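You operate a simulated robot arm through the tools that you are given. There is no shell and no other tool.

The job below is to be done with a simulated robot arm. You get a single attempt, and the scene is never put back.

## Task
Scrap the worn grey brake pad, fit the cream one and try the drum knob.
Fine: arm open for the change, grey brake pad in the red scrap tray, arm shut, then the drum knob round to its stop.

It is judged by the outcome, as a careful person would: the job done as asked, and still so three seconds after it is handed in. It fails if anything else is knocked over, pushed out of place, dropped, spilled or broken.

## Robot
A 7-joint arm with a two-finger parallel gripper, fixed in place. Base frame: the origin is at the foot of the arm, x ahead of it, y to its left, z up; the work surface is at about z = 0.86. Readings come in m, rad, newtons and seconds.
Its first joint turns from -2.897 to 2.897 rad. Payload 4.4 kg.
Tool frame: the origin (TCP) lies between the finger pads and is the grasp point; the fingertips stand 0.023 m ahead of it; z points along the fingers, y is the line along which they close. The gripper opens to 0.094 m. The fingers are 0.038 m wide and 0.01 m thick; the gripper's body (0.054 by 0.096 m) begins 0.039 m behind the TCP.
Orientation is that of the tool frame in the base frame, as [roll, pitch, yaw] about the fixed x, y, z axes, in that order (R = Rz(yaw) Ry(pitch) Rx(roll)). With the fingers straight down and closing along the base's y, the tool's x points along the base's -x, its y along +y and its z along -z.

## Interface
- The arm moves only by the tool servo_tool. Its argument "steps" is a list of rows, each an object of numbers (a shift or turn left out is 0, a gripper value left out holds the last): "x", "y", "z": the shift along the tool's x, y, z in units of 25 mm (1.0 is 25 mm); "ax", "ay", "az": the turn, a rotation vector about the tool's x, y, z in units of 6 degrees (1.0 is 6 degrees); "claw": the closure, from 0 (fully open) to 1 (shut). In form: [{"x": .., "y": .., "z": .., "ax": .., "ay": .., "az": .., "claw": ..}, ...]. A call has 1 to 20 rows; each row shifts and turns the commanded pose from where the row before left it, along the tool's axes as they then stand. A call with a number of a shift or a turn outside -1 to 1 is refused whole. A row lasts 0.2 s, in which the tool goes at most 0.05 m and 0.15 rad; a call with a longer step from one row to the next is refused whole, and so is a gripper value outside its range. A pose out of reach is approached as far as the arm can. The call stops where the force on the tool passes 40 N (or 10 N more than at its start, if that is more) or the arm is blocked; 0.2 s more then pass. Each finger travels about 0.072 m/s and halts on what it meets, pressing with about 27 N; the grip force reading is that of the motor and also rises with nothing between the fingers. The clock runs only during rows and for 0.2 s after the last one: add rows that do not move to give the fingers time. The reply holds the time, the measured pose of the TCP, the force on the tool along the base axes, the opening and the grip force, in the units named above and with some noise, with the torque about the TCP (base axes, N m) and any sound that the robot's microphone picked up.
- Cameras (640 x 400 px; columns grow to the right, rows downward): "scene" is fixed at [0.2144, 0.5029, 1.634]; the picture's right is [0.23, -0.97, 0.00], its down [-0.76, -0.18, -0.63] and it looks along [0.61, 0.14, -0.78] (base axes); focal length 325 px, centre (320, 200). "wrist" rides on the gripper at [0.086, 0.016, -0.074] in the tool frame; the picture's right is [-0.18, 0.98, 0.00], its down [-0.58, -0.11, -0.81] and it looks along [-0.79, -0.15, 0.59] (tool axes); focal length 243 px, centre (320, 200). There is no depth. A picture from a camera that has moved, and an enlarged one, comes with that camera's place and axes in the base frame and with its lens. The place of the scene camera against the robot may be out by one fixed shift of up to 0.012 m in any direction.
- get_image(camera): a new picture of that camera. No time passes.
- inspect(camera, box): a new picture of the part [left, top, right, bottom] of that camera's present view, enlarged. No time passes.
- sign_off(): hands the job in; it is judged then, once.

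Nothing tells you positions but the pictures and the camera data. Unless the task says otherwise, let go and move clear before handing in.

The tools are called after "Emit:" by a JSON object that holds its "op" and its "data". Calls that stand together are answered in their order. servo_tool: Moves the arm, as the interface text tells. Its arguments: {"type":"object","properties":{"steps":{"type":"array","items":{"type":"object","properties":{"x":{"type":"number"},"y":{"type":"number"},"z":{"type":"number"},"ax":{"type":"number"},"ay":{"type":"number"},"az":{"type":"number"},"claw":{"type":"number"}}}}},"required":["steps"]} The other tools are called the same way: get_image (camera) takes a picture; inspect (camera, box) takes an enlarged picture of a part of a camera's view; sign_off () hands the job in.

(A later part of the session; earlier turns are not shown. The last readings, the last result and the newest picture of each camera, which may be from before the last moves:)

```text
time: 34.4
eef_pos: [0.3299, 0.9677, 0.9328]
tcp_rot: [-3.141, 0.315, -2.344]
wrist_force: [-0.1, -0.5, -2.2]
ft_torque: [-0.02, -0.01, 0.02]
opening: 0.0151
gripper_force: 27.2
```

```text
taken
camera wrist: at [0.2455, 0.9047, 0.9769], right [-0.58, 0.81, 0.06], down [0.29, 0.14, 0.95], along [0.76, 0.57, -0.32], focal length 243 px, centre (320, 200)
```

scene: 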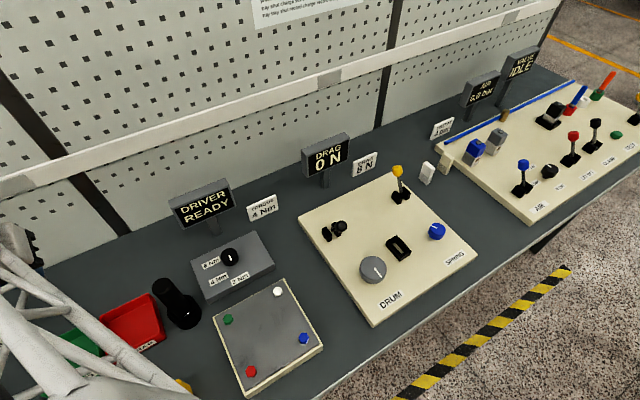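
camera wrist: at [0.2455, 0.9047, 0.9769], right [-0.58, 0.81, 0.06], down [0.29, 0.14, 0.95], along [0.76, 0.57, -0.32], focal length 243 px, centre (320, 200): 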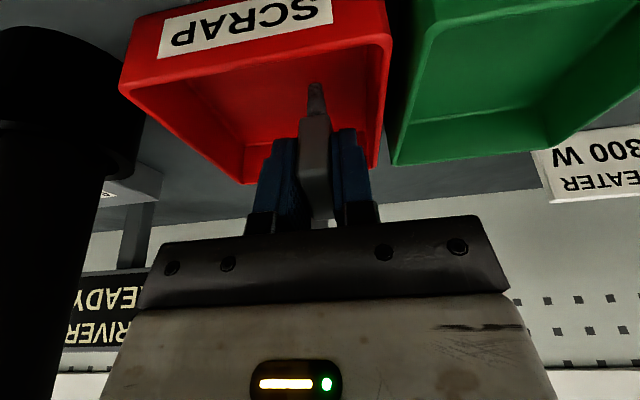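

Still no contact. A few millimetres more.

Emit:
{"op": "servo_tool", "data": {"steps": [{"x": 0.05, "z": 0.15}, {"x": 0.05, "z": 0.15}, {}]}}

Emit:
{"op": "get_image", "data": {"camera": "wrist"}}

```text
time: 35.2
eef_pos: [0.3308, 0.9681, 0.9273]
tcp_rot: [3.141, 0.319, -2.344]
wrist_force: [2.8, -0.4, 20.9]
ft_torque: [0.05, -0.21, -0.03]
opening: 0.0156
gripper_force: 26.7
```

```text
taken
camera wrist: at [0.2451, 0.905, 0.971], right [-0.58, 0.81, 0.06], down [0.29, 0.14, 0.95], along [0.76, 0.57, -0.32], focal length 243 px, centre (320, 200)
```

wrist: 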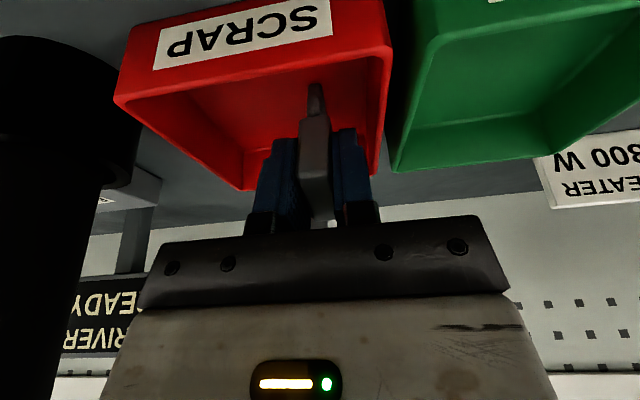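

The pad rests on the tray floor (21 N). I'll ease up 2 mm and open the fingers just enough, then rise straight along the tool axis.

Emit:
{"op": "servo_tool", "data": {"steps": [{"x": -0.02, "z": -0.07}, {"claw": 0.8}, {"claw": 0.7}, {"claw": 0.6}, {"claw": 0.55}, {}, {}]}}

Emit:
{"op": "get_image", "data": {"camera": "wrist"}}

```text
time: 36.8
eef_pos: [0.3301, 0.9669, 0.926]
tcp_rot: [-3.142, 0.314, -2.345]
wrist_force: [2.0, -5.3, -2.9]
ft_torque: [-0.22, -0.14, 0.07]
opening: 0.0402
gripper_force: 0.1
```

```text
taken
camera wrist: at [0.2451, 0.9045, 0.9702], right [-0.58, 0.81, 0.06], down [0.29, 0.14, 0.95], along [0.76, 0.57, -0.32], focal length 243 px, centre (320, 200)
```

wrist: 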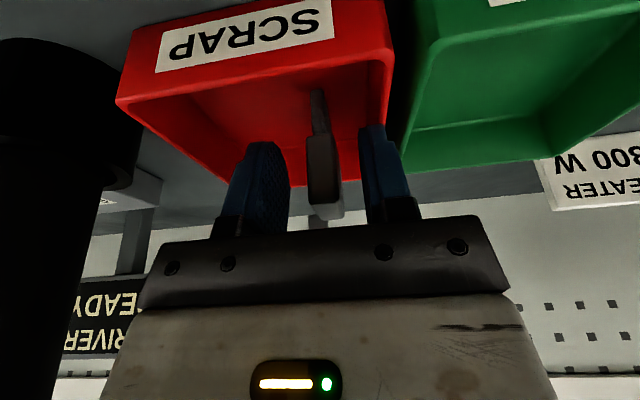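

The fingers are open and the pad is free, standing in the tray. I'll rise straight up gently.

Emit:
{"op": "servo_tool", "data": {"steps": [{"x": -0.062, "z": -0.19}, {"x": -0.124, "z": -0.38}, {"x": -0.309, "z": -0.951}, {"x": -0.309, "z": -0.951}, {"x": -0.309, "z": -0.951}, {"x": -0.309, "z": -0.951}, {}]}}

Emit:
{"op": "get_image", "data": {"camera": "wrist"}}

Emit:
{"op": "get_image", "data": {"camera": "scene"}}

```text
time: 38.4
eef_pos: [0.3305, 0.9662, 1.044]
tcp_rot: [-3.14, 0.315, -2.344]
wrist_force: [0.4, 0.0, -0.3]
ft_torque: [0.01, -0.03, 0.03]
opening: 0.0424
gripper_force: 0.0
```

```text
taken
camera wrist: at [0.2448, 0.9034, 1.0878], right [-0.58, 0.81, 0.06], down [0.29, 0.14, 0.95], along [0.76, 0.57, -0.32], focal length 243 px, centre (320, 200)
```

wrist: 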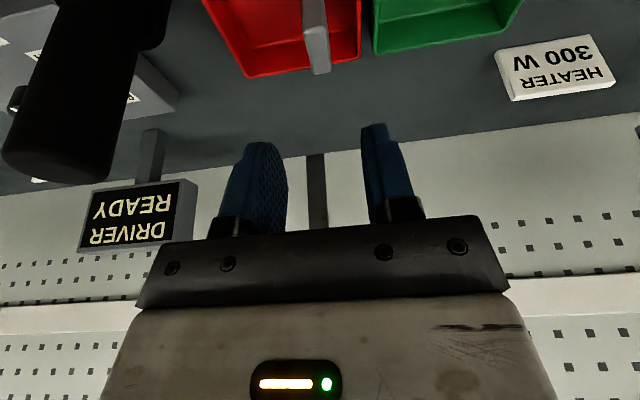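

```text
taken
```

scene: 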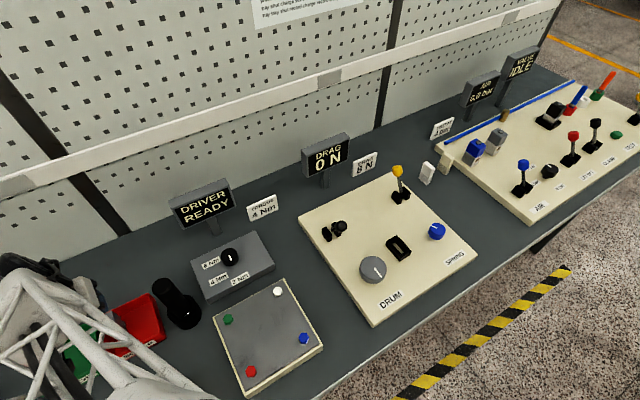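

The pad is in the tray, leaning or standing near its back wall. I'll rise, untilt and look again.

Emit:
{"op": "servo_tool", "data": {"steps": [{"x": -0.309, "z": -0.951}, {"x": -0.309, "z": -0.951}, {"x": -0.309, "z": -0.951}, {"x": -0.309, "z": -0.951}, {"x": -0.309, "z": -0.951}, {"x": -0.309, "z": -0.951}, {"ay": 1}, {"ay": 1}, {"ay": 1}, {"x": 0.9}, {"x": 0.9}, {"x": 0.9}, {}]}}

Emit:
{"op": "get_image", "data": {"camera": "wrist"}}

```text
time: 41.2
eef_pos: [0.279, 0.92, 1.1925]
tcp_rot: [-3.14, -0.002, -2.344]
wrist_force: [-0.7, -0.1, -0.2]
ft_torque: [0.01, 0.01, 0.01]
opening: 0.0421
gripper_force: 0.1
```

```text
taken
camera wrist: at [0.2088, 0.8694, 1.2653], right [-0.57, 0.82, 0.0], down [0.48, 0.34, 0.81], along [0.66, 0.46, -0.59], focal length 243 px, centre (320, 200)
```

wrist: 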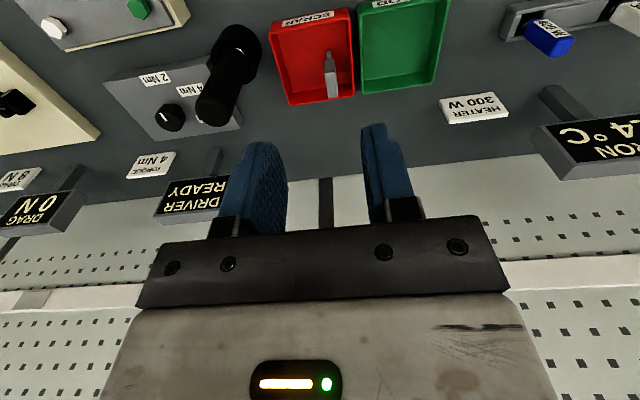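

Emit:
{"op": "inspect", "data": {"camera": "wrist", "box": [250, 0, 460, 120]}}

Emit:
{"op": "inspect", "data": {"camera": "scene", "box": [0, 260, 220, 400]}}

```text
3.05 times, centred on (355, 60) of wrist
camera zoom: at [0.2088, 0.8694, 1.2653], right [-0.57, 0.82, 0.0], down [0.48, 0.34, 0.81], along [0.66, 0.46, -0.59], focal length 739 px, centre (213, 627)
```

zoom: 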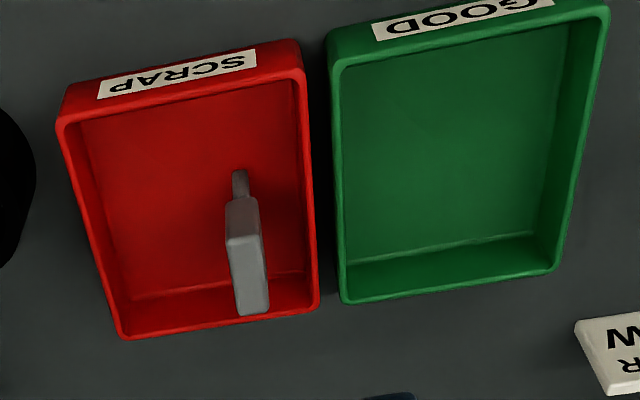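

```text
2.86 times, centred on (110, 330) of scene
camera zoom: at [0.2144, 0.5029, 1.634], right [0.23, -0.97, 0.0], down [-0.76, -0.18, -0.63], along [0.61, 0.14, -0.78], focal length 929 px, centre (920, -171)
```

zoom: 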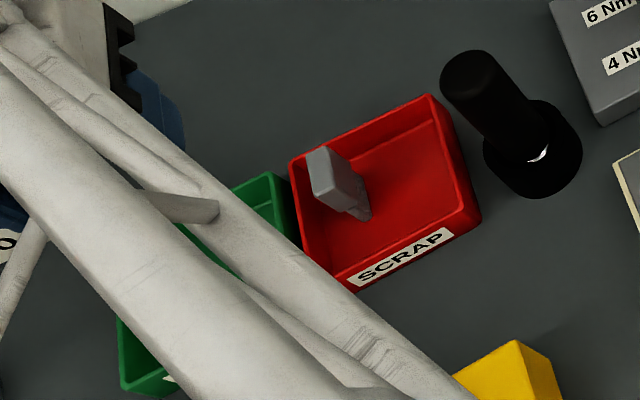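

The grey pad stands in the scrap tray, and the tray hasn't moved. Next I'll fly high across to the far right to measure the cream pad near (1.03, 0.28).

Emit:
{"op": "servo_tool", "data": {"steps": [{"x": 0.061, "y": -0.955}, {"x": 0.061, "y": -0.955}, {"x": 0.061, "y": -0.955}, {"x": 0.061, "y": -0.955}, {"x": 0.061, "y": -0.955}, {"x": 0.061, "y": -0.955}, {"x": 0.061, "y": -0.955}, {"x": 0.061, "y": -0.955}, {"x": 0.061, "y": -0.955}, {"x": 0.061, "y": -0.955}, {"x": 0.061, "y": -0.955}, {"x": 0.061, "y": -0.955}, {"x": 0.061, "y": -0.955}, {"x": 0.061, "y": -0.955}, {"x": 0.061, "y": -0.955}, {"x": 0.061, "y": -0.955}, {"x": 0.061, "y": -0.955}, {"x": 0.061, "y": -0.955}, {"x": 0.061, "y": -0.955}, {"x": 0.061, "y": -0.955}]}}

Emit:
{"op": "servo_tool", "data": {"steps": [{"x": 0.061, "y": -0.955}, {"x": 0.061, "y": -0.955}, {"x": 0.061, "y": -0.955}, {"x": 0.061, "y": -0.955}, {"x": 0.061, "y": -0.955}, {"x": 0.061, "y": -0.955}, {"x": 0.061, "y": -0.955}, {"x": 0.061, "y": -0.955}, {"x": 0.061, "y": -0.955}, {"x": 0.061, "y": -0.955}, {"x": 0.061, "y": -0.955}, {"x": 0.061, "y": -0.955}, {"x": 0.061, "y": -0.955}, {"x": 0.061, "y": -0.955}, {"x": 0.061, "y": -0.955}, {"x": 0.061, "y": -0.955}, {"x": 0.061, "y": -0.955}, {"x": 0.061, "y": -0.955}, {"x": 0.061, "y": -0.955}, {}]}}

Emit:
{"op": "get_image", "data": {"camera": "wrist"}}

Emit:
{"op": "get_image", "data": {"camera": "scene"}}

```text
time: 45.4
eef_pos: [0.6036, 0.5636, 1.1949]
tcp_rot: [-3.142, -0.001, -2.344]
wrist_force: [-0.4, -0.1, 0.3]
ft_torque: [0.01, 0.02, 0.03]
opening: 0.0425
gripper_force: 0.0
```

```text
time: 49.6
eef_pos: [0.9094, 0.2257, 1.1934]
tcp_rot: [3.14, -0.001, -2.343]
wrist_force: [-0.8, -0.3, -0.2]
ft_torque: [0.04, -0.01, -0.03]
opening: 0.0424
gripper_force: 0.0
```

```text
taken
camera wrist: at [0.8379, 0.1754, 1.2671], right [-0.57, 0.82, 0.0], down [0.48, 0.34, 0.81], along [0.66, 0.46, -0.59], focal length 243 px, centre (320, 200)
```

wrist: 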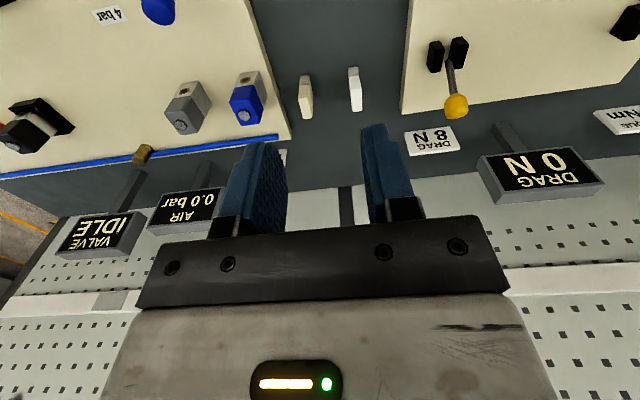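

```text
taken
```

scene: 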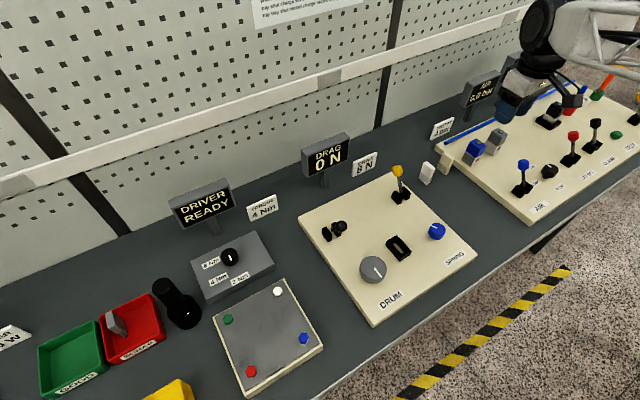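

Emit:
{"op": "inspect", "data": {"camera": "wrist", "box": [270, 50, 390, 130]}}

Emit:
{"op": "inspect", "data": {"camera": "scene", "box": [408, 140, 472, 190]}}

```text
5.00 times, centred on (330, 90) of wrist
camera zoom: at [0.8379, 0.1754, 1.2671], right [-0.57, 0.82, 0.0], down [0.48, 0.34, 0.81], along [0.66, 0.46, -0.59], focal length 1213 px, centre (270, 750)
```

zoom: 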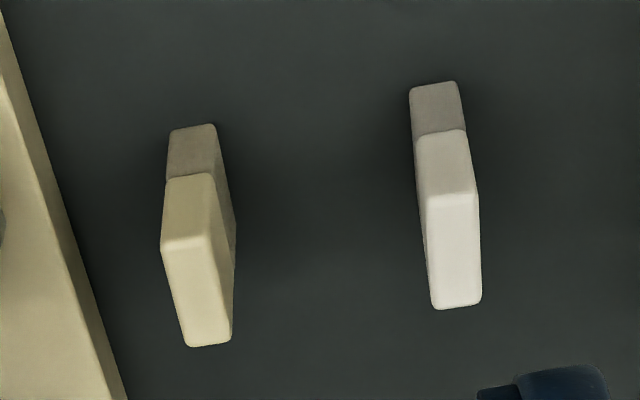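

```text
8.00 times, centred on (440, 165) of scene
camera zoom: at [0.2144, 0.5029, 1.634], right [0.23, -0.97, 0.0], down [-0.76, -0.18, -0.63], along [0.61, 0.14, -0.78], focal length 2600 px, centre (-640, 480)
```

zoom: 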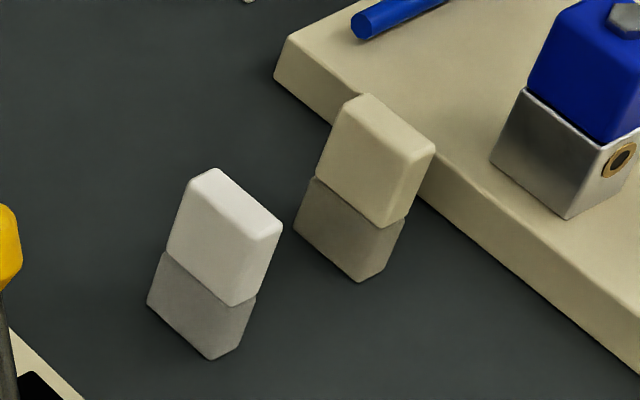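

The cream pad's top centre agrees from both cameras: (1.030, 0.283, 0.929), aligned with the panel. I'll check clearance to the blue-capped block next to it before a tilted approach.

Emit:
{"op": "inspect", "data": {"camera": "wrist", "box": [150, 40, 310, 160]}}

Emit:
{"op": "inspect", "data": {"camera": "scene", "box": [430, 90, 530, 180]}}

```text
3.33 times, centred on (230, 100) of wrist
camera zoom: at [0.8379, 0.1754, 1.2671], right [-0.57, 0.82, 0.0], down [0.48, 0.34, 0.81], along [0.66, 0.46, -0.59], focal length 809 px, centre (620, 533)
```

zoom: 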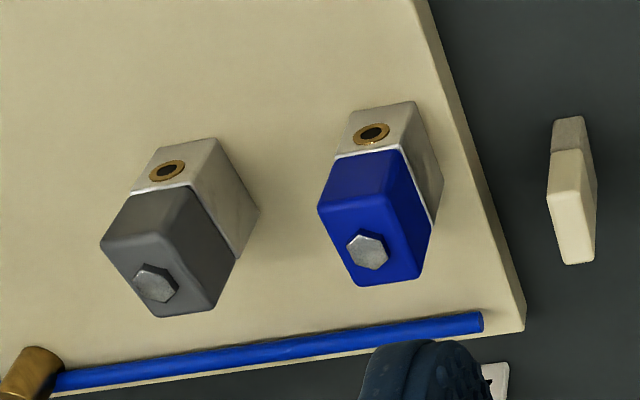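

```text
4.44 times, centred on (480, 135) of scene
camera zoom: at [0.2144, 0.5029, 1.634], right [0.23, -0.97, 0.0], down [-0.76, -0.18, -0.63], along [0.61, 0.14, -0.78], focal length 1444 px, centre (-391, 489)
```

zoom: 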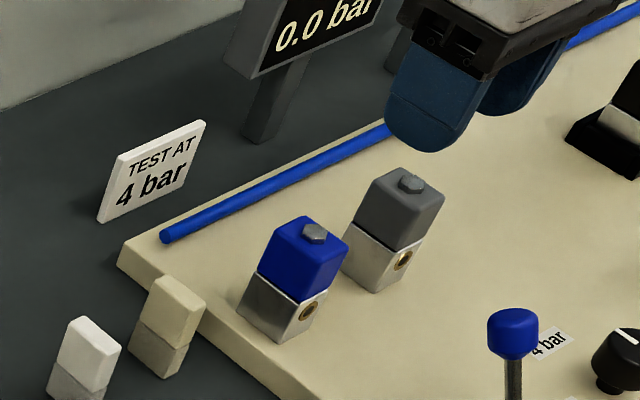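

The blue block's near face is about 57 mm to the right of the pad and its top is at z 0.97, so the gripper body clears by roughly 9 mm. I'll tilt 30° outward along the panel's depth and go above the cream pad.

Emit:
{"op": "servo_tool", "data": {"steps": [{"ay": -1}, {"ay": -1}, {"ay": -1}, {"ay": -1}, {"ay": -1}, {"x": -0.047, "y": -0.185, "z": 0.92}, {"x": -0.047, "y": -0.185, "z": 0.92}, {"x": -0.047, "y": -0.185, "z": 0.92}, {"x": -0.047, "y": -0.185, "z": 0.92}, {"x": -0.047, "y": -0.185, "z": 0.92}, {"x": -0.047, "y": -0.185, "z": 0.92}, {"x": -0.047, "y": -0.185, "z": 0.92}, {"x": -0.047, "y": -0.185, "z": 0.92}, {"x": -0.047, "y": -0.185, "z": 0.92}, {"x": -0.047, "y": -0.185, "z": 0.92}, {}]}}

Emit:
{"op": "get_image", "data": {"camera": "wrist"}}

Emit:
{"op": "inspect", "data": {"camera": "scene", "box": [380, 70, 540, 200]}}

```text
time: 53.0
eef_pos: [1.0287, 0.2845, 0.9997]
tcp_rot: [-3.141, 0.523, -2.344]
wrist_force: [0.3, -0.4, 0.7]
ft_torque: [0.04, 0.02, -0.01]
opening: 0.0423
gripper_force: 0.2
```

```text
taken
camera wrist: at [0.9383, 0.2159, 1.0211], right [-0.59, 0.8, 0.09], down [0.15, 0.0, 0.99], along [0.79, 0.6, -0.12], focal length 243 px, centre (320, 200)
```

wrist: 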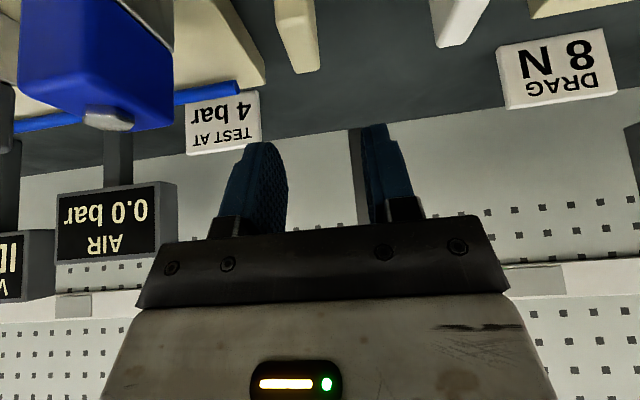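

```text
3.08 times, centred on (460, 135) of scene
camera zoom: at [0.2144, 0.5029, 1.634], right [0.23, -0.97, 0.0], down [-0.76, -0.18, -0.63], along [0.61, 0.14, -0.78], focal length 1000 px, centre (-111, 400)
```

zoom: 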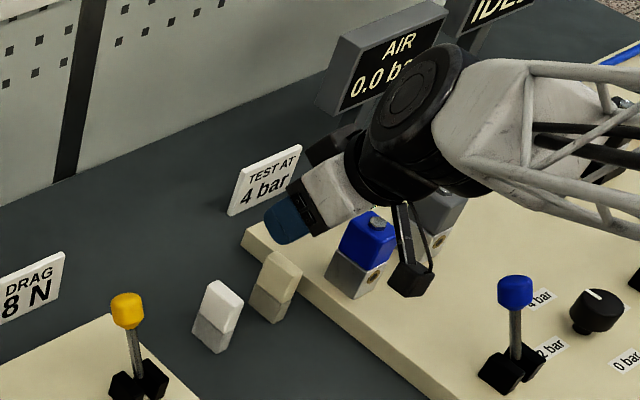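

Reach is fine and the fingers line up with the cream pad. Descending straight down around it.

Emit:
{"op": "servo_tool", "data": {"steps": [{"x": 0.263, "z": 0.456}, {"x": 0.263, "z": 0.456}, {"x": 0.263, "z": 0.456}, {"x": 0.263, "z": 0.456}, {}]}}

Emit:
{"op": "get_image", "data": {"camera": "wrist"}}

Emit:
{"op": "inspect", "data": {"camera": "scene", "box": [380, 70, 540, 200]}}

```text
time: 54.2
eef_pos: [1.03, 0.2842, 0.9461]
tcp_rot: [-3.139, 0.525, -2.344]
wrist_force: [-0.5, 0.0, 0.4]
ft_torque: [-0.02, 0.0, -0.02]
opening: 0.0423
gripper_force: 0.0
```

```text
taken
camera wrist: at [0.94, 0.2155, 0.968], right [-0.59, 0.8, 0.09], down [0.15, 0.0, 0.99], along [0.79, 0.6, -0.12], focal length 243 px, centre (320, 200)
```

wrist: 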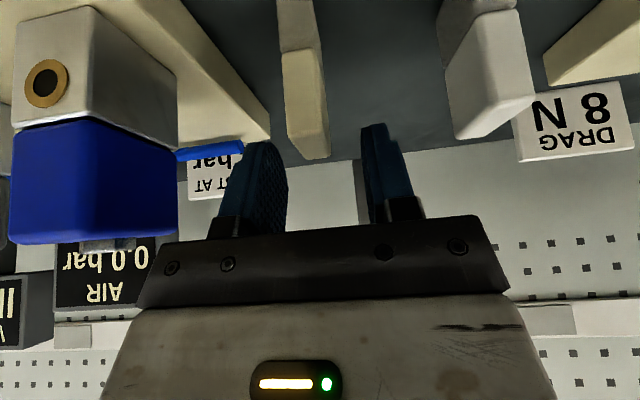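

```text
3.08 times, centred on (460, 135) of scene
camera zoom: at [0.2144, 0.5029, 1.634], right [0.23, -0.97, 0.0], down [-0.76, -0.18, -0.63], along [0.61, 0.14, -0.78], focal length 1000 px, centre (-111, 400)
```

zoom: 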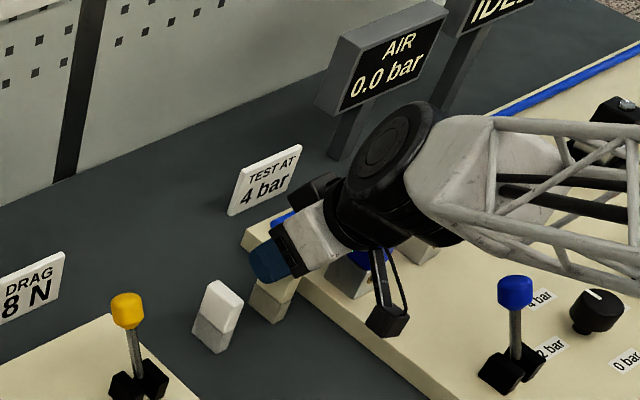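

Clearance to the blue block looks like about 9 mm, as calculated. Descending the last 25 mm slowly.

Emit:
{"op": "servo_tool", "data": {"steps": [{"x": 0.125, "z": 0.2165}, {"x": 0.125, "z": 0.2165}, {"x": 0.125, "z": 0.2165}, {"x": 0.125, "z": 0.2165}, {}]}}

Emit:
{"op": "get_image", "data": {"camera": "wrist"}}

Emit:
{"op": "inspect", "data": {"camera": "scene", "box": [380, 70, 540, 200]}}

```text
time: 55.4
eef_pos: [1.0281, 0.283, 0.9226]
tcp_rot: [3.14, 0.523, -2.343]
wrist_force: [-0.2, -0.9, -0.8]
ft_torque: [0.02, -0.01, 0.0]
opening: 0.0423
gripper_force: 0.0
```

```text
taken
camera wrist: at [0.9379, 0.2157, 0.9436], right [-0.59, 0.8, 0.09], down [0.15, 0.0, 0.99], along [0.79, 0.6, -0.12], focal length 243 px, centre (320, 200)
```

wrist: 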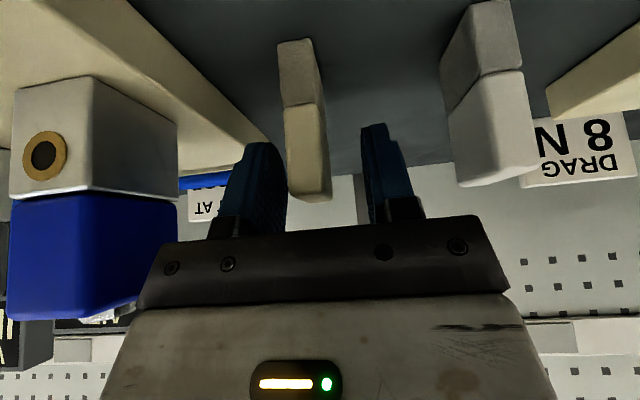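

```text
3.08 times, centred on (460, 135) of scene
camera zoom: at [0.2144, 0.5029, 1.634], right [0.23, -0.97, 0.0], down [-0.76, -0.18, -0.63], along [0.61, 0.14, -0.78], focal length 1000 px, centre (-111, 400)
```

zoom: 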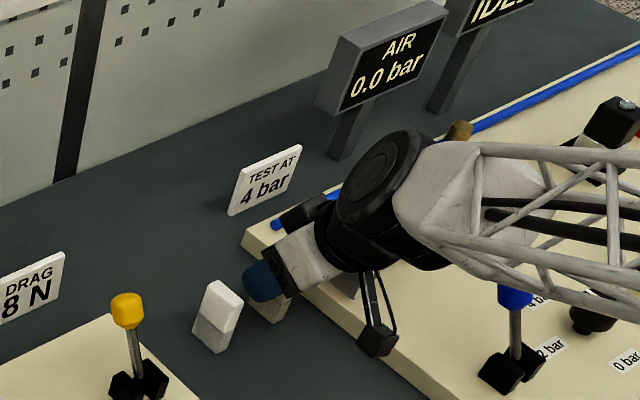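

Emit:
{"op": "inspect", "data": {"camera": "wrist", "box": [210, 30, 420, 230]}}

```text
2.00 times, centred on (315, 130) of wrist
camera zoom: at [0.9379, 0.2157, 0.9436], right [-0.59, 0.8, 0.09], down [0.15, 0.0, 0.99], along [0.79, 0.6, -0.12], focal length 485 px, centre (330, 340)
```

zoom: 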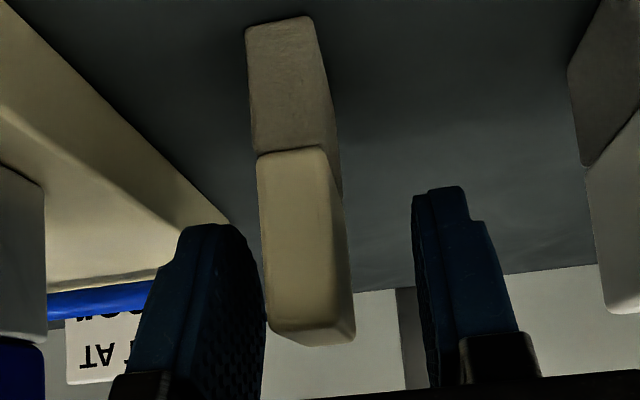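

The pad is about 2 mm right of the finger centre; I'll shift for that and close gradually.

Emit:
{"op": "servo_tool", "data": {"steps": [{"y": -0.1}, {"claw": 0.65}, {"claw": 0.72}, {"claw": 0.77}, {"claw": 0.81}, {"claw": 0.85}, {"claw": 1}, {"claw": 1}, {"claw": 1}]}}

Emit:
{"op": "get_image", "data": {"camera": "wrist"}}

```text
time: 57.4
eef_pos: [1.0287, 0.2839, 0.9209]
tcp_rot: [-3.14, 0.523, -2.345]
wrist_force: [0.6, 0.1, 0.3]
ft_torque: [-0.02, 0.02, 0.02]
opening: 0.0154
gripper_force: 27.5
```

```text
taken
camera wrist: at [0.9399, 0.2144, 0.9434], right [-0.59, 0.8, 0.09], down [0.15, 0.0, 0.99], along [0.79, 0.6, -0.12], focal length 243 px, centre (320, 200)
```

wrist: 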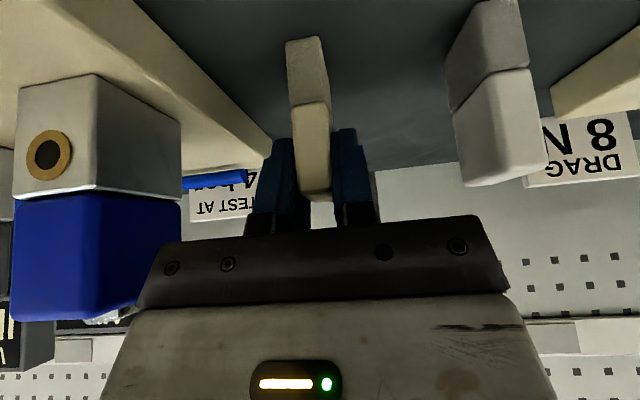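

Gripped at 15.4 mm, upright. Lifting straight up.

Emit:
{"op": "servo_tool", "data": {"steps": [{"x": -0.1, "z": -0.173}, {"x": -0.2, "z": -0.346}, {"x": -0.3, "z": -0.52}, {"x": -0.5, "z": -0.866}, {"x": -0.5, "z": -0.866}, {"x": -0.5, "z": -0.866}, {"x": -0.5, "z": -0.866}, {"x": -0.5, "z": -0.866}, {}]}}

Emit:
{"op": "get_image", "data": {"camera": "wrist"}}

Emit:
{"op": "get_image", "data": {"camera": "scene"}}

```text
time: 59.4
eef_pos: [1.031, 0.282, 1.0774]
tcp_rot: [-3.14, 0.522, -2.342]
wrist_force: [0.3, 0.9, -0.1]
ft_torque: [-0.02, -0.02, 0.0]
opening: 0.0153
gripper_force: 27.2
```

```text
taken
camera wrist: at [0.9414, 0.2145, 1.0985], right [-0.59, 0.8, 0.09], down [0.15, 0.0, 0.99], along [0.79, 0.6, -0.12], focal length 243 px, centre (320, 200)
```

wrist: 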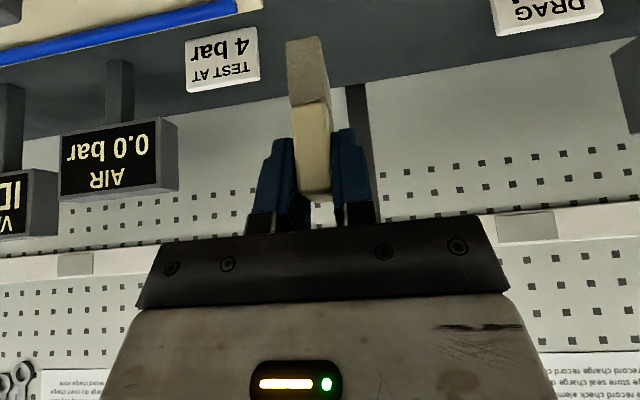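

```text
taken
```

scene: 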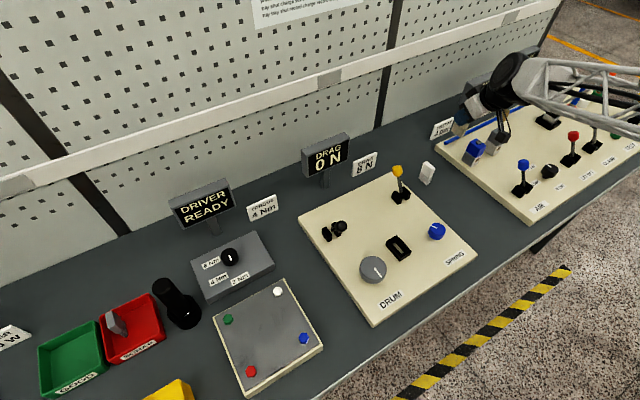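

The cream pad is held well clear. I'll look at the empty seat before moving over it.

Emit:
{"op": "inspect", "data": {"camera": "scene", "box": [375, 225, 425, 265]}}

```text
10.00 times, centred on (400, 245) of scene
camera zoom: at [0.2144, 0.5029, 1.634], right [0.23, -0.97, 0.0], down [-0.76, -0.18, -0.63], along [0.61, 0.14, -0.78], focal length 3250 px, centre (-480, -250)
```

zoom: 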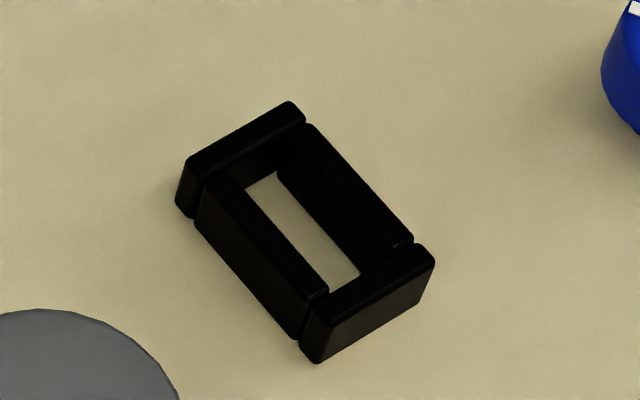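

The seat is a rectangular frame centred near (0.681, 0.404), aligned with the panel, matching where the grey pad sat. I'll carry the cream pad over it at the same tilt.

Emit:
{"op": "servo_tool", "data": {"steps": [{"x": 0.3875, "y": 0.952, "z": -0.2237}, {"x": 0.3875, "y": 0.952, "z": -0.2237}, {"x": 0.3875, "y": 0.952, "z": -0.2237}, {"x": 0.3875, "y": 0.952, "z": -0.2237}, {"x": 0.3875, "y": 0.952, "z": -0.2237}, {"x": 0.3875, "y": 0.952, "z": -0.2237}, {"x": 0.3875, "y": 0.952, "z": -0.2237}, {"x": 0.3875, "y": 0.952, "z": -0.2237}, {"x": 0.3875, "y": 0.952, "z": -0.2237}, {"x": 0.3875, "y": 0.952, "z": -0.2237}, {"x": 0.3875, "y": 0.952, "z": -0.2237}, {"x": 0.3875, "y": 0.952, "z": -0.2237}, {"x": 0.3875, "y": 0.952, "z": -0.2237}, {"x": 0.3875, "y": 0.952, "z": -0.2237}, {}, {}]}}

Emit:
{"op": "get_image", "data": {"camera": "wrist"}}

Emit:
{"op": "inspect", "data": {"camera": "scene", "box": [330, 160, 480, 290]}}

```text
time: 62.8
eef_pos: [0.6813, 0.4013, 1.0781]
tcp_rot: [-3.139, 0.524, -2.344]
wrist_force: [-0.7, -0.1, 0.0]
ft_torque: [-0.03, 0.01, 0.04]
opening: 0.0156
gripper_force: 27.1
```

```text
taken
camera wrist: at [0.5911, 0.3339, 1.0996], right [-0.59, 0.8, 0.09], down [0.15, 0.0, 0.99], along [0.79, 0.6, -0.12], focal length 243 px, centre (320, 200)
```

wrist: 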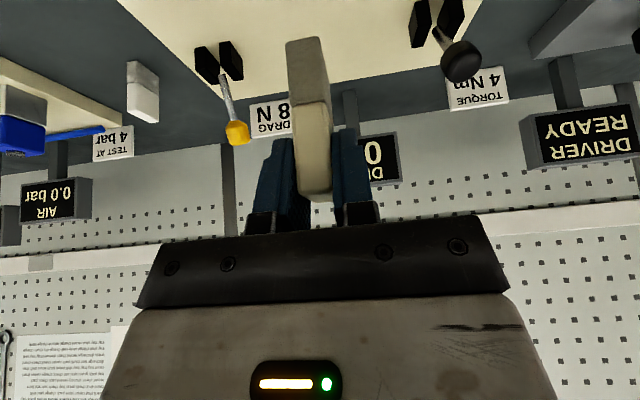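

```text
3.08 times, centred on (405, 225) of scene
camera zoom: at [0.2144, 0.5029, 1.634], right [0.23, -0.97, 0.0], down [-0.76, -0.18, -0.63], along [0.61, 0.14, -0.78], focal length 1000 px, centre (58, 123)
```

zoom: 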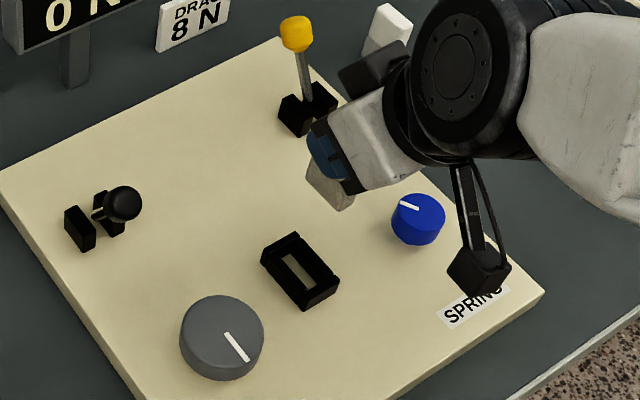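

Over the seat. Lowering until the pad's foot is just above the frame, with a small 2 mm correction.

Emit:
{"op": "servo_tool", "data": {"steps": [{"x": 0.358, "z": 0.652}, {"x": 0.358, "z": 0.652}, {"x": 0.358, "z": 0.652}, {"x": 0.358, "z": 0.652}, {"x": 0.358, "z": 0.652}, {}, {}]}}

Emit:
{"op": "get_image", "data": {"camera": "wrist"}}

Emit:
{"op": "inspect", "data": {"camera": "scene", "box": [350, 200, 450, 280]}}

```text
time: 64.4
eef_pos: [0.684, 0.4048, 0.9853]
tcp_rot: [-3.14, 0.523, -2.342]
wrist_force: [0.2, 0.3, -0.9]
ft_torque: [0.04, -0.01, 0.0]
opening: 0.0153
gripper_force: 26.6
```

```text
taken
camera wrist: at [0.5941, 0.336, 1.0067], right [-0.59, 0.8, 0.09], down [0.15, 0.0, 0.99], along [0.79, 0.6, -0.12], focal length 243 px, centre (320, 200)
```

wrist: 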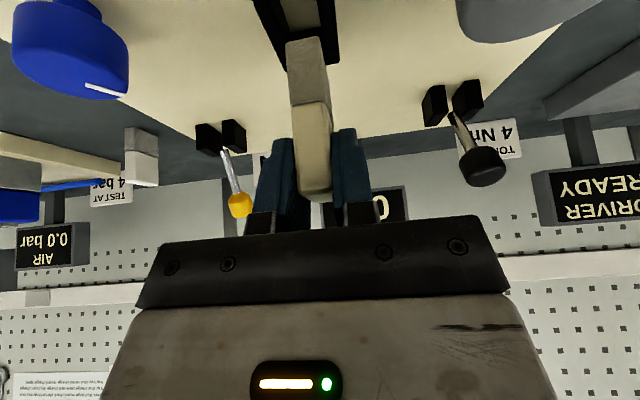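

```text
5.00 times, centred on (400, 240) of scene
camera zoom: at [0.2144, 0.5029, 1.634], right [0.23, -0.97, 0.0], down [-0.76, -0.18, -0.63], along [0.61, 0.14, -0.78], focal length 1625 px, centre (-80, 0)
```

zoom: 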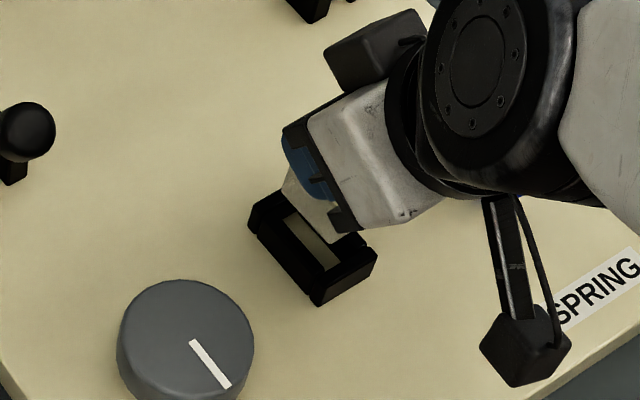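

Emit:
{"op": "inspect", "data": {"camera": "wrist", "box": [240, 0, 390, 110]}}

```text
3.64 times, centred on (315, 55) of wrist
camera zoom: at [0.5941, 0.336, 1.0067], right [-0.59, 0.8, 0.09], down [0.15, 0.0, 0.99], along [0.79, 0.6, -0.12], focal length 882 px, centre (338, 727)
```

zoom: 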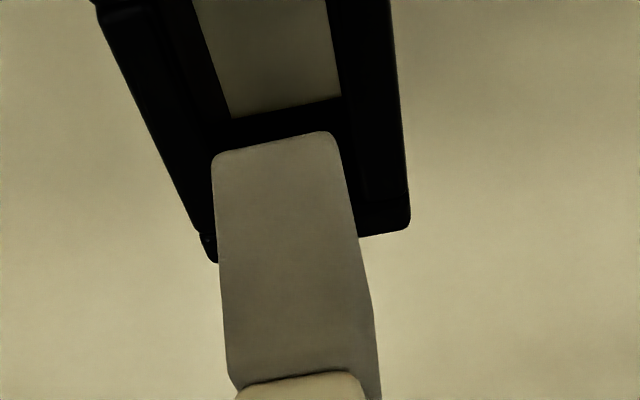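

The pad's foot (about 15 mm) is over the slot (about 18 mm wide). Small sideways correction, then slow insertion with force watch.

Emit:
{"op": "servo_tool", "data": {"steps": [{"x": 0.03, "y": -0.06, "z": -0.02}, {"x": 0.1, "z": 0.173}, {"x": 0.1, "z": 0.173}, {"x": 0.1, "z": 0.173}, {}]}}

Emit:
{"op": "inspect", "data": {"camera": "wrist", "box": [240, 0, 390, 110]}}

Emit:
{"op": "inspect", "data": {"camera": "scene", "box": [370, 220, 430, 270]}}

```text
time: 65.6
eef_pos: [0.685, 0.4043, 0.9692]
tcp_rot: [-3.14, 0.528, -2.344]
wrist_force: [-1.7, -0.9, 7.8]
ft_torque: [0.07, -0.1, -0.03]
opening: 0.0157
gripper_force: 27.1
```

```text
3.64 times, centred on (315, 55) of wrist
camera zoom: at [0.5954, 0.3366, 0.9901], right [-0.59, 0.8, 0.09], down [0.15, 0.0, 0.99], along [0.79, 0.6, -0.11], focal length 882 px, centre (338, 727)
```

zoom: 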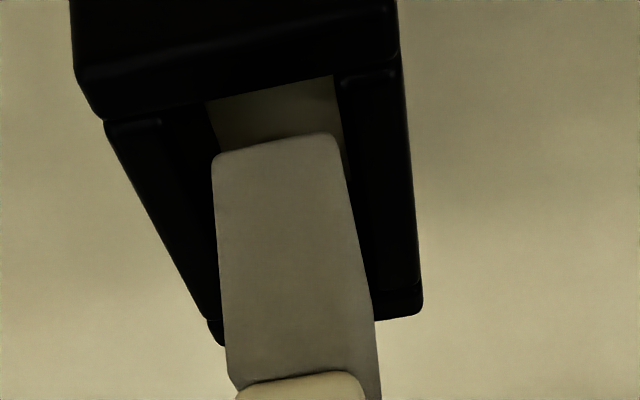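

```text
8.00 times, centred on (400, 245) of scene
camera zoom: at [0.2144, 0.5029, 1.634], right [0.23, -0.97, 0.0], down [-0.76, -0.18, -0.63], along [0.61, 0.14, -0.78], focal length 2600 px, centre (-320, -160)
```

zoom: 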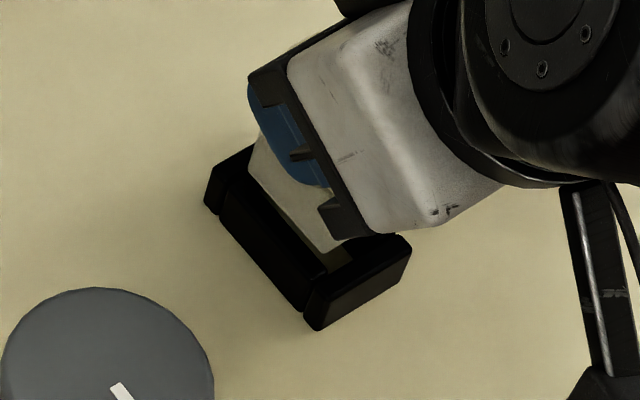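

The foot is resting on the seat's back wall with about 8 mm gap at the front, so it needs to come forward about 4.5 mm. I'll lift slightly, shift and try again.

Emit:
{"op": "servo_tool", "data": {"steps": [{"x": -0.1, "z": -0.173}, {"x": 0.166, "y": -0.04, "z": -0.096}, {}, {"x": 0.1, "z": 0.173}, {}]}}

Emit:
{"op": "inspect", "data": {"camera": "wrist", "box": [240, 0, 390, 110]}}

Emit:
{"op": "inspect", "data": {"camera": "scene", "box": [370, 220, 430, 270]}}

```text
time: 66.8
eef_pos: [0.682, 0.4, 0.9678]
tcp_rot: [-3.14, 0.527, -2.344]
wrist_force: [3.0, 3.2, -0.3]
ft_torque: [0.17, -0.18, -0.05]
opening: 0.0155
gripper_force: 26.8
```

```text
3.64 times, centred on (315, 55) of wrist
camera zoom: at [0.5928, 0.3321, 0.9895], right [-0.59, 0.8, 0.09], down [0.15, 0.0, 0.99], along [0.79, 0.6, -0.12], focal length 882 px, centre (338, 727)
```

zoom: 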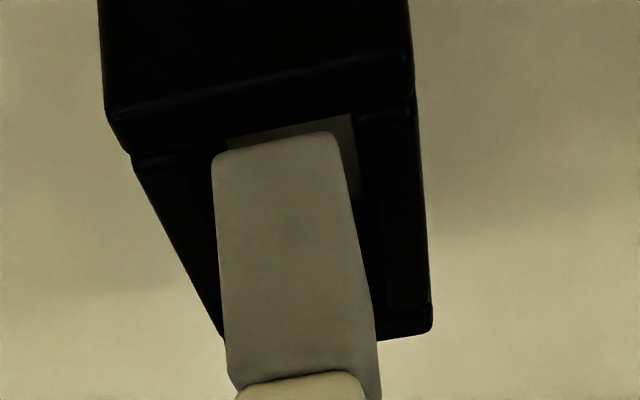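

```text
8.00 times, centred on (400, 245) of scene
camera zoom: at [0.2144, 0.5029, 1.634], right [0.23, -0.97, 0.0], down [-0.76, -0.18, -0.63], along [0.61, 0.14, -0.78], focal length 2600 px, centre (-320, -160)
```

zoom: 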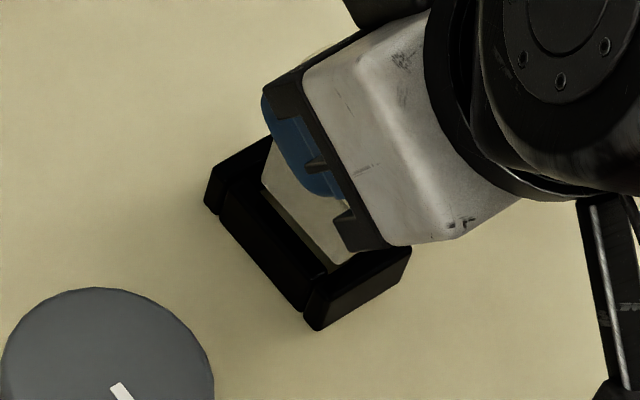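

By measurement the foot is now centred in the slot both ways. Lowering a few millimetres at a time.

Emit:
{"op": "servo_tool", "data": {"steps": [{"x": 0.04, "z": 0.07}, {"x": 0.04, "z": 0.07}, {}]}}

Emit:
{"op": "inspect", "data": {"camera": "wrist", "box": [240, 0, 390, 110]}}

```text
time: 67.6
eef_pos: [0.6832, 0.3992, 0.9648]
tcp_rot: [-3.139, 0.527, -2.343]
wrist_force: [8.8, 9.3, 4.9]
ft_torque: [0.55, -0.44, -0.13]
opening: 0.0155
gripper_force: 26.6
```

```text
3.64 times, centred on (315, 55) of wrist
camera zoom: at [0.5932, 0.3308, 0.9852], right [-0.59, 0.8, 0.09], down [0.15, 0.0, 0.99], along [0.79, 0.6, -0.11], focal length 882 px, centre (338, 727)
```

zoom: 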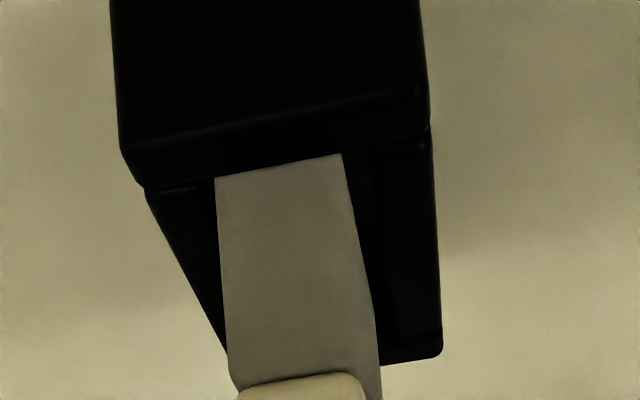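

The front wall is now pushing back (13 N), so the slot is a little further back. I'll ease 2 mm to the rear and see the force drop.

Emit:
{"op": "servo_tool", "data": {"steps": [{"x": -0.069, "z": 0.04}, {}]}}

```text
time: 68.2
eef_pos: [0.6844, 0.3998, 0.9633]
tcp_rot: [-3.141, 0.525, -2.345]
wrist_force: [0.1, 0.3, -0.1]
ft_torque: [-0.02, 0.02, 0.03]
opening: 0.0153
gripper_force: 26.9
```

Force is gone, the foot is in the slot. Continuing down in small steps.

Emit:
{"op": "servo_tool", "data": {"steps": [{"x": 0.04, "z": 0.07}, {"x": 0.04, "z": 0.07}, {}]}}

Emit:
{"op": "inspect", "data": {"camera": "wrist", "box": [240, 0, 390, 110]}}

Emit:
{"op": "inspect", "data": {"camera": "scene", "box": [370, 220, 430, 270]}}

```text
time: 69.0
eef_pos: [0.6845, 0.4008, 0.9606]
tcp_rot: [-3.139, 0.524, -2.343]
wrist_force: [0.9, -0.1, -0.8]
ft_torque: [-0.01, -0.01, 0.01]
opening: 0.0155
gripper_force: 26.8
```

```text
3.64 times, centred on (315, 55) of wrist
camera zoom: at [0.594, 0.3321, 0.9814], right [-0.59, 0.8, 0.09], down [0.15, 0.0, 0.99], along [0.79, 0.6, -0.12], focal length 882 px, centre (338, 727)
```

zoom: 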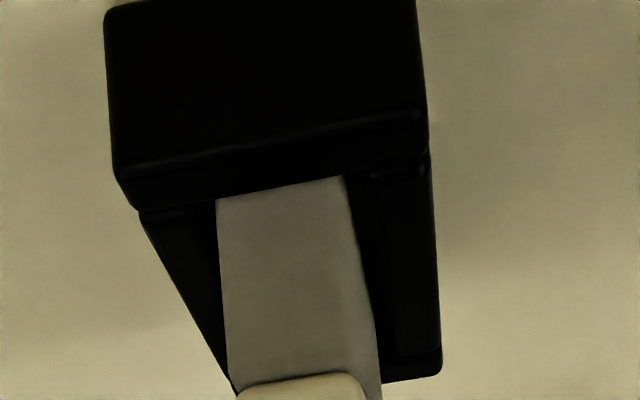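

```text
8.00 times, centred on (400, 245) of scene
camera zoom: at [0.2144, 0.5029, 1.634], right [0.23, -0.97, 0.0], down [-0.76, -0.18, -0.63], along [0.61, 0.14, -0.78], focal length 2600 px, centre (-320, -160)
```

zoom: 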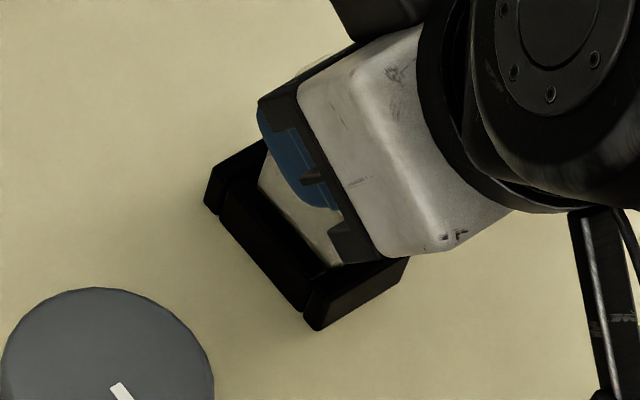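

Sliding in with no resistance. Continuing to the bottom.

Emit:
{"op": "servo_tool", "data": {"steps": [{"x": 0.04, "z": 0.07}, {"x": 0.04, "z": 0.07}, {"x": 0.04, "z": 0.07}, {}]}}

Emit:
{"op": "servo_tool", "data": {"steps": [{"x": 0.03, "z": 0.052}, {"x": 0.03, "z": 0.052}, {}]}}

Emit:
{"op": "servo_tool", "data": {"steps": [{"x": 0.03, "z": 0.052}, {"x": 0.03, "z": 0.052}, {}]}}

```text
time: 70.0
eef_pos: [0.6851, 0.4008, 0.9554]
tcp_rot: [-3.14, 0.523, -2.344]
wrist_force: [-0.1, 0.0, -1.0]
ft_torque: [-0.01, 0.04, -0.02]
opening: 0.0152
gripper_force: 26.7
```

```text
time: 70.8
eef_pos: [0.6842, 0.4012, 0.9516]
tcp_rot: [-3.139, 0.524, -2.344]
wrist_force: [0.8, -0.7, 0.9]
ft_torque: [-0.02, -0.01, 0.0]
opening: 0.0155
gripper_force: 27.1
```

```text
time: 71.6
eef_pos: [0.6843, 0.4011, 0.9486]
tcp_rot: [-3.14, 0.523, -2.343]
wrist_force: [0.1, 0.6, 0.1]
ft_torque: [-0.03, -0.02, 0.0]
opening: 0.0154
gripper_force: 27.5
```

Emit:
{"op": "servo_tool", "data": {"steps": [{"x": 0.03, "z": 0.052}, {"x": 0.03, "z": 0.052}, {}]}}

Emit:
{"op": "get_image", "data": {"camera": "wrist"}}

```text
time: 72.4
eef_pos: [0.6842, 0.3996, 0.9467]
tcp_rot: [-3.138, 0.526, -2.342]
wrist_force: [2.4, 1.9, 14.0]
ft_torque: [-0.09, 0.02, -0.03]
opening: 0.0152
gripper_force: 26.6
```

```text
taken
camera wrist: at [0.5941, 0.3318, 0.9679], right [-0.59, 0.8, 0.09], down [0.15, 0.0, 0.99], along [0.79, 0.6, -0.11], focal length 243 px, centre (320, 200)
```

wrist: 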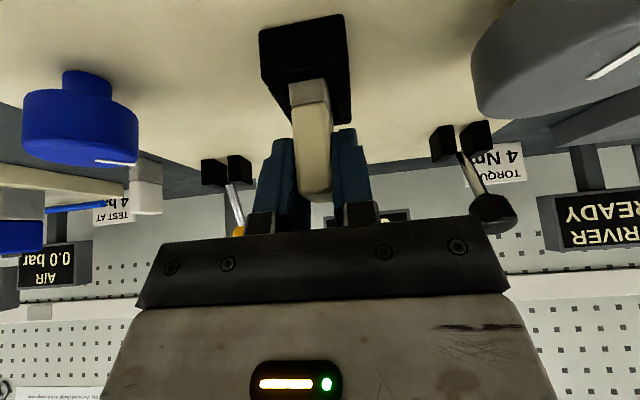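

Seated: 14 N upward at z 0.947, matching the grey pad's seated height. Releasing and rising straight up.

Emit:
{"op": "servo_tool", "data": {"steps": [{"claw": 0.8}, {"claw": 0.7}, {"claw": 0.6}, {"claw": 0.55}, {}, {}]}}

Emit:
{"op": "servo_tool", "data": {"steps": [{"x": -0.1, "z": -0.173}, {"x": -0.3, "z": -0.52}, {"x": -0.5, "z": -0.866}, {"x": -0.5, "z": -0.866}, {"x": -0.5, "z": -0.866}, {"x": -0.5, "z": -0.866}, {"ay": 1}, {"ay": 1}, {"ay": 1}, {"ay": 1}, {"ay": 1}, {}]}}

Emit:
{"op": "get_image", "data": {"camera": "wrist"}}

Emit:
{"op": "inspect", "data": {"camera": "scene", "box": [300, 120, 480, 300]}}

```text
time: 73.8
eef_pos: [0.683, 0.3996, 0.9453]
tcp_rot: [-3.14, 0.522, -2.344]
wrist_force: [0.2, -0.6, 0.2]
ft_torque: [-0.04, -0.01, 0.01]
opening: 0.0423
gripper_force: 0.0
```

```text
time: 76.4
eef_pos: [0.6829, 0.3984, 1.0657]
tcp_rot: [-3.14, 0.0, -2.344]
wrist_force: [-0.6, -0.3, 0.2]
ft_torque: [0.04, -0.04, 0.01]
opening: 0.0423
gripper_force: 0.2
```

```text
taken
camera wrist: at [0.6111, 0.3507, 1.1397], right [-0.57, 0.82, 0.0], down [0.48, 0.34, 0.81], along [0.66, 0.46, -0.59], focal length 243 px, centre (320, 200)
```

wrist: 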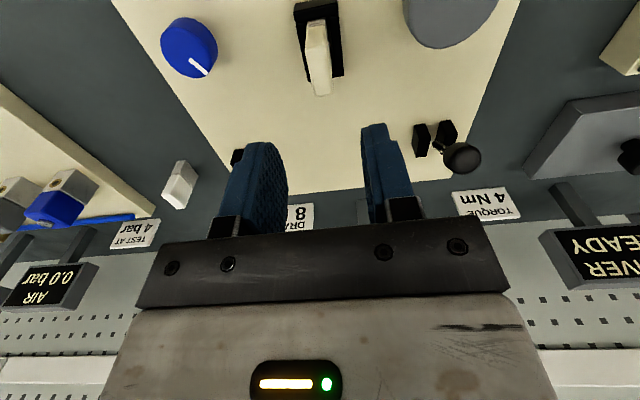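

```text
2.22 times, centred on (390, 210) of scene
camera zoom: at [0.2144, 0.5029, 1.634], right [0.23, -0.97, 0.0], down [-0.76, -0.18, -0.63], along [0.61, 0.14, -0.78], focal length 722 px, centre (164, 178)
```

zoom: 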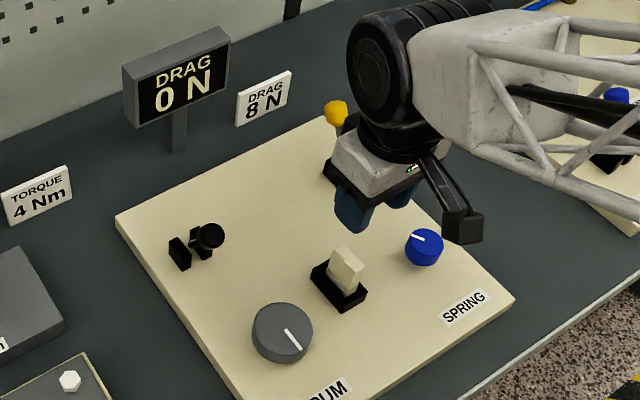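

The cream pad stands properly in the seat. Next I'll shut the arm: over the black lever's cap, now at about (0.668, 0.558, 0.963).

Emit:
{"op": "servo_tool", "data": {"steps": [{"x": -0.594, "y": 0.698, "claw": 0.2}, {"x": -0.594, "y": 0.698}, {"x": -0.594, "y": 0.698}, {"x": -0.594, "y": 0.698}, {"x": -0.594, "y": 0.698}, {"x": -0.594, "y": 0.698}, {"x": -0.594, "y": 0.698}, {"z": 0.8}, {"z": 0.8}, {}]}}

Emit:
{"op": "get_image", "data": {"camera": "wrist"}}

```text
time: 78.6
eef_pos: [0.6698, 0.5601, 1.0255]
tcp_rot: [-3.14, 0.001, -2.344]
wrist_force: [-1.2, -0.7, -0.4]
ft_torque: [-0.01, 0.0, 0.01]
opening: 0.0751
gripper_force: 0.0
```

```text
taken
camera wrist: at [0.5976, 0.5101, 1.0994], right [-0.57, 0.82, 0.0], down [0.48, 0.34, 0.81], along [0.66, 0.46, -0.59], focal length 243 px, centre (320, 200)
```

wrist: 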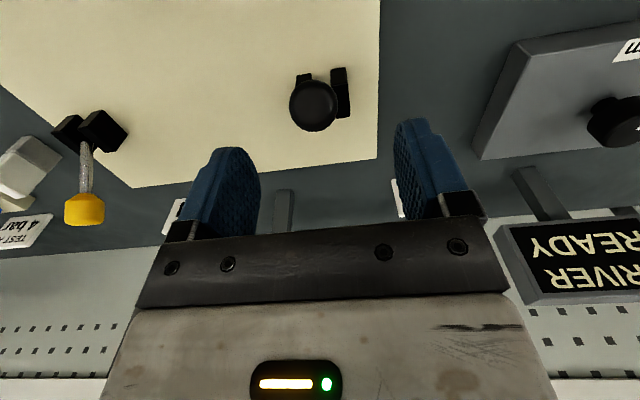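

Emit:
{"op": "servo_tool", "data": {"steps": [{"x": 0.2, "y": -0.08}, {"z": 0.63}, {"z": 0.63}, {"z": 0.63}, {"z": 0.63}, {}]}}

Emit:
{"op": "get_image", "data": {"camera": "wrist"}}

```text
time: 80.0
eef_pos: [0.667, 0.5541, 0.9599]
tcp_rot: [3.141, 0.001, -2.345]
wrist_force: [-0.9, 0.8, -0.1]
ft_torque: [-0.03, -0.01, -0.02]
opening: 0.075
gripper_force: 0.1
```

```text
taken
camera wrist: at [0.595, 0.5042, 1.035], right [-0.57, 0.82, 0.0], down [0.48, 0.34, 0.81], along [0.66, 0.46, -0.59], focal length 243 px, centre (320, 200)
```

wrist: 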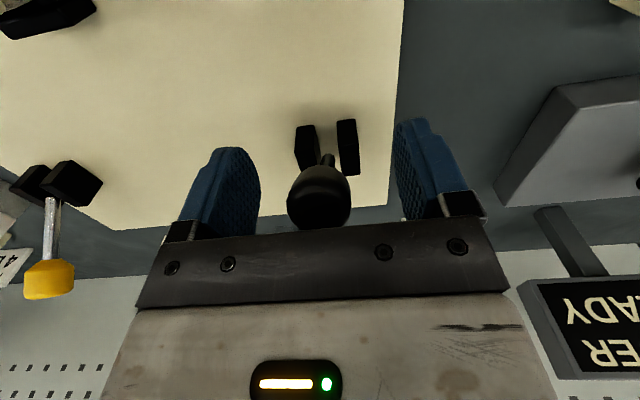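

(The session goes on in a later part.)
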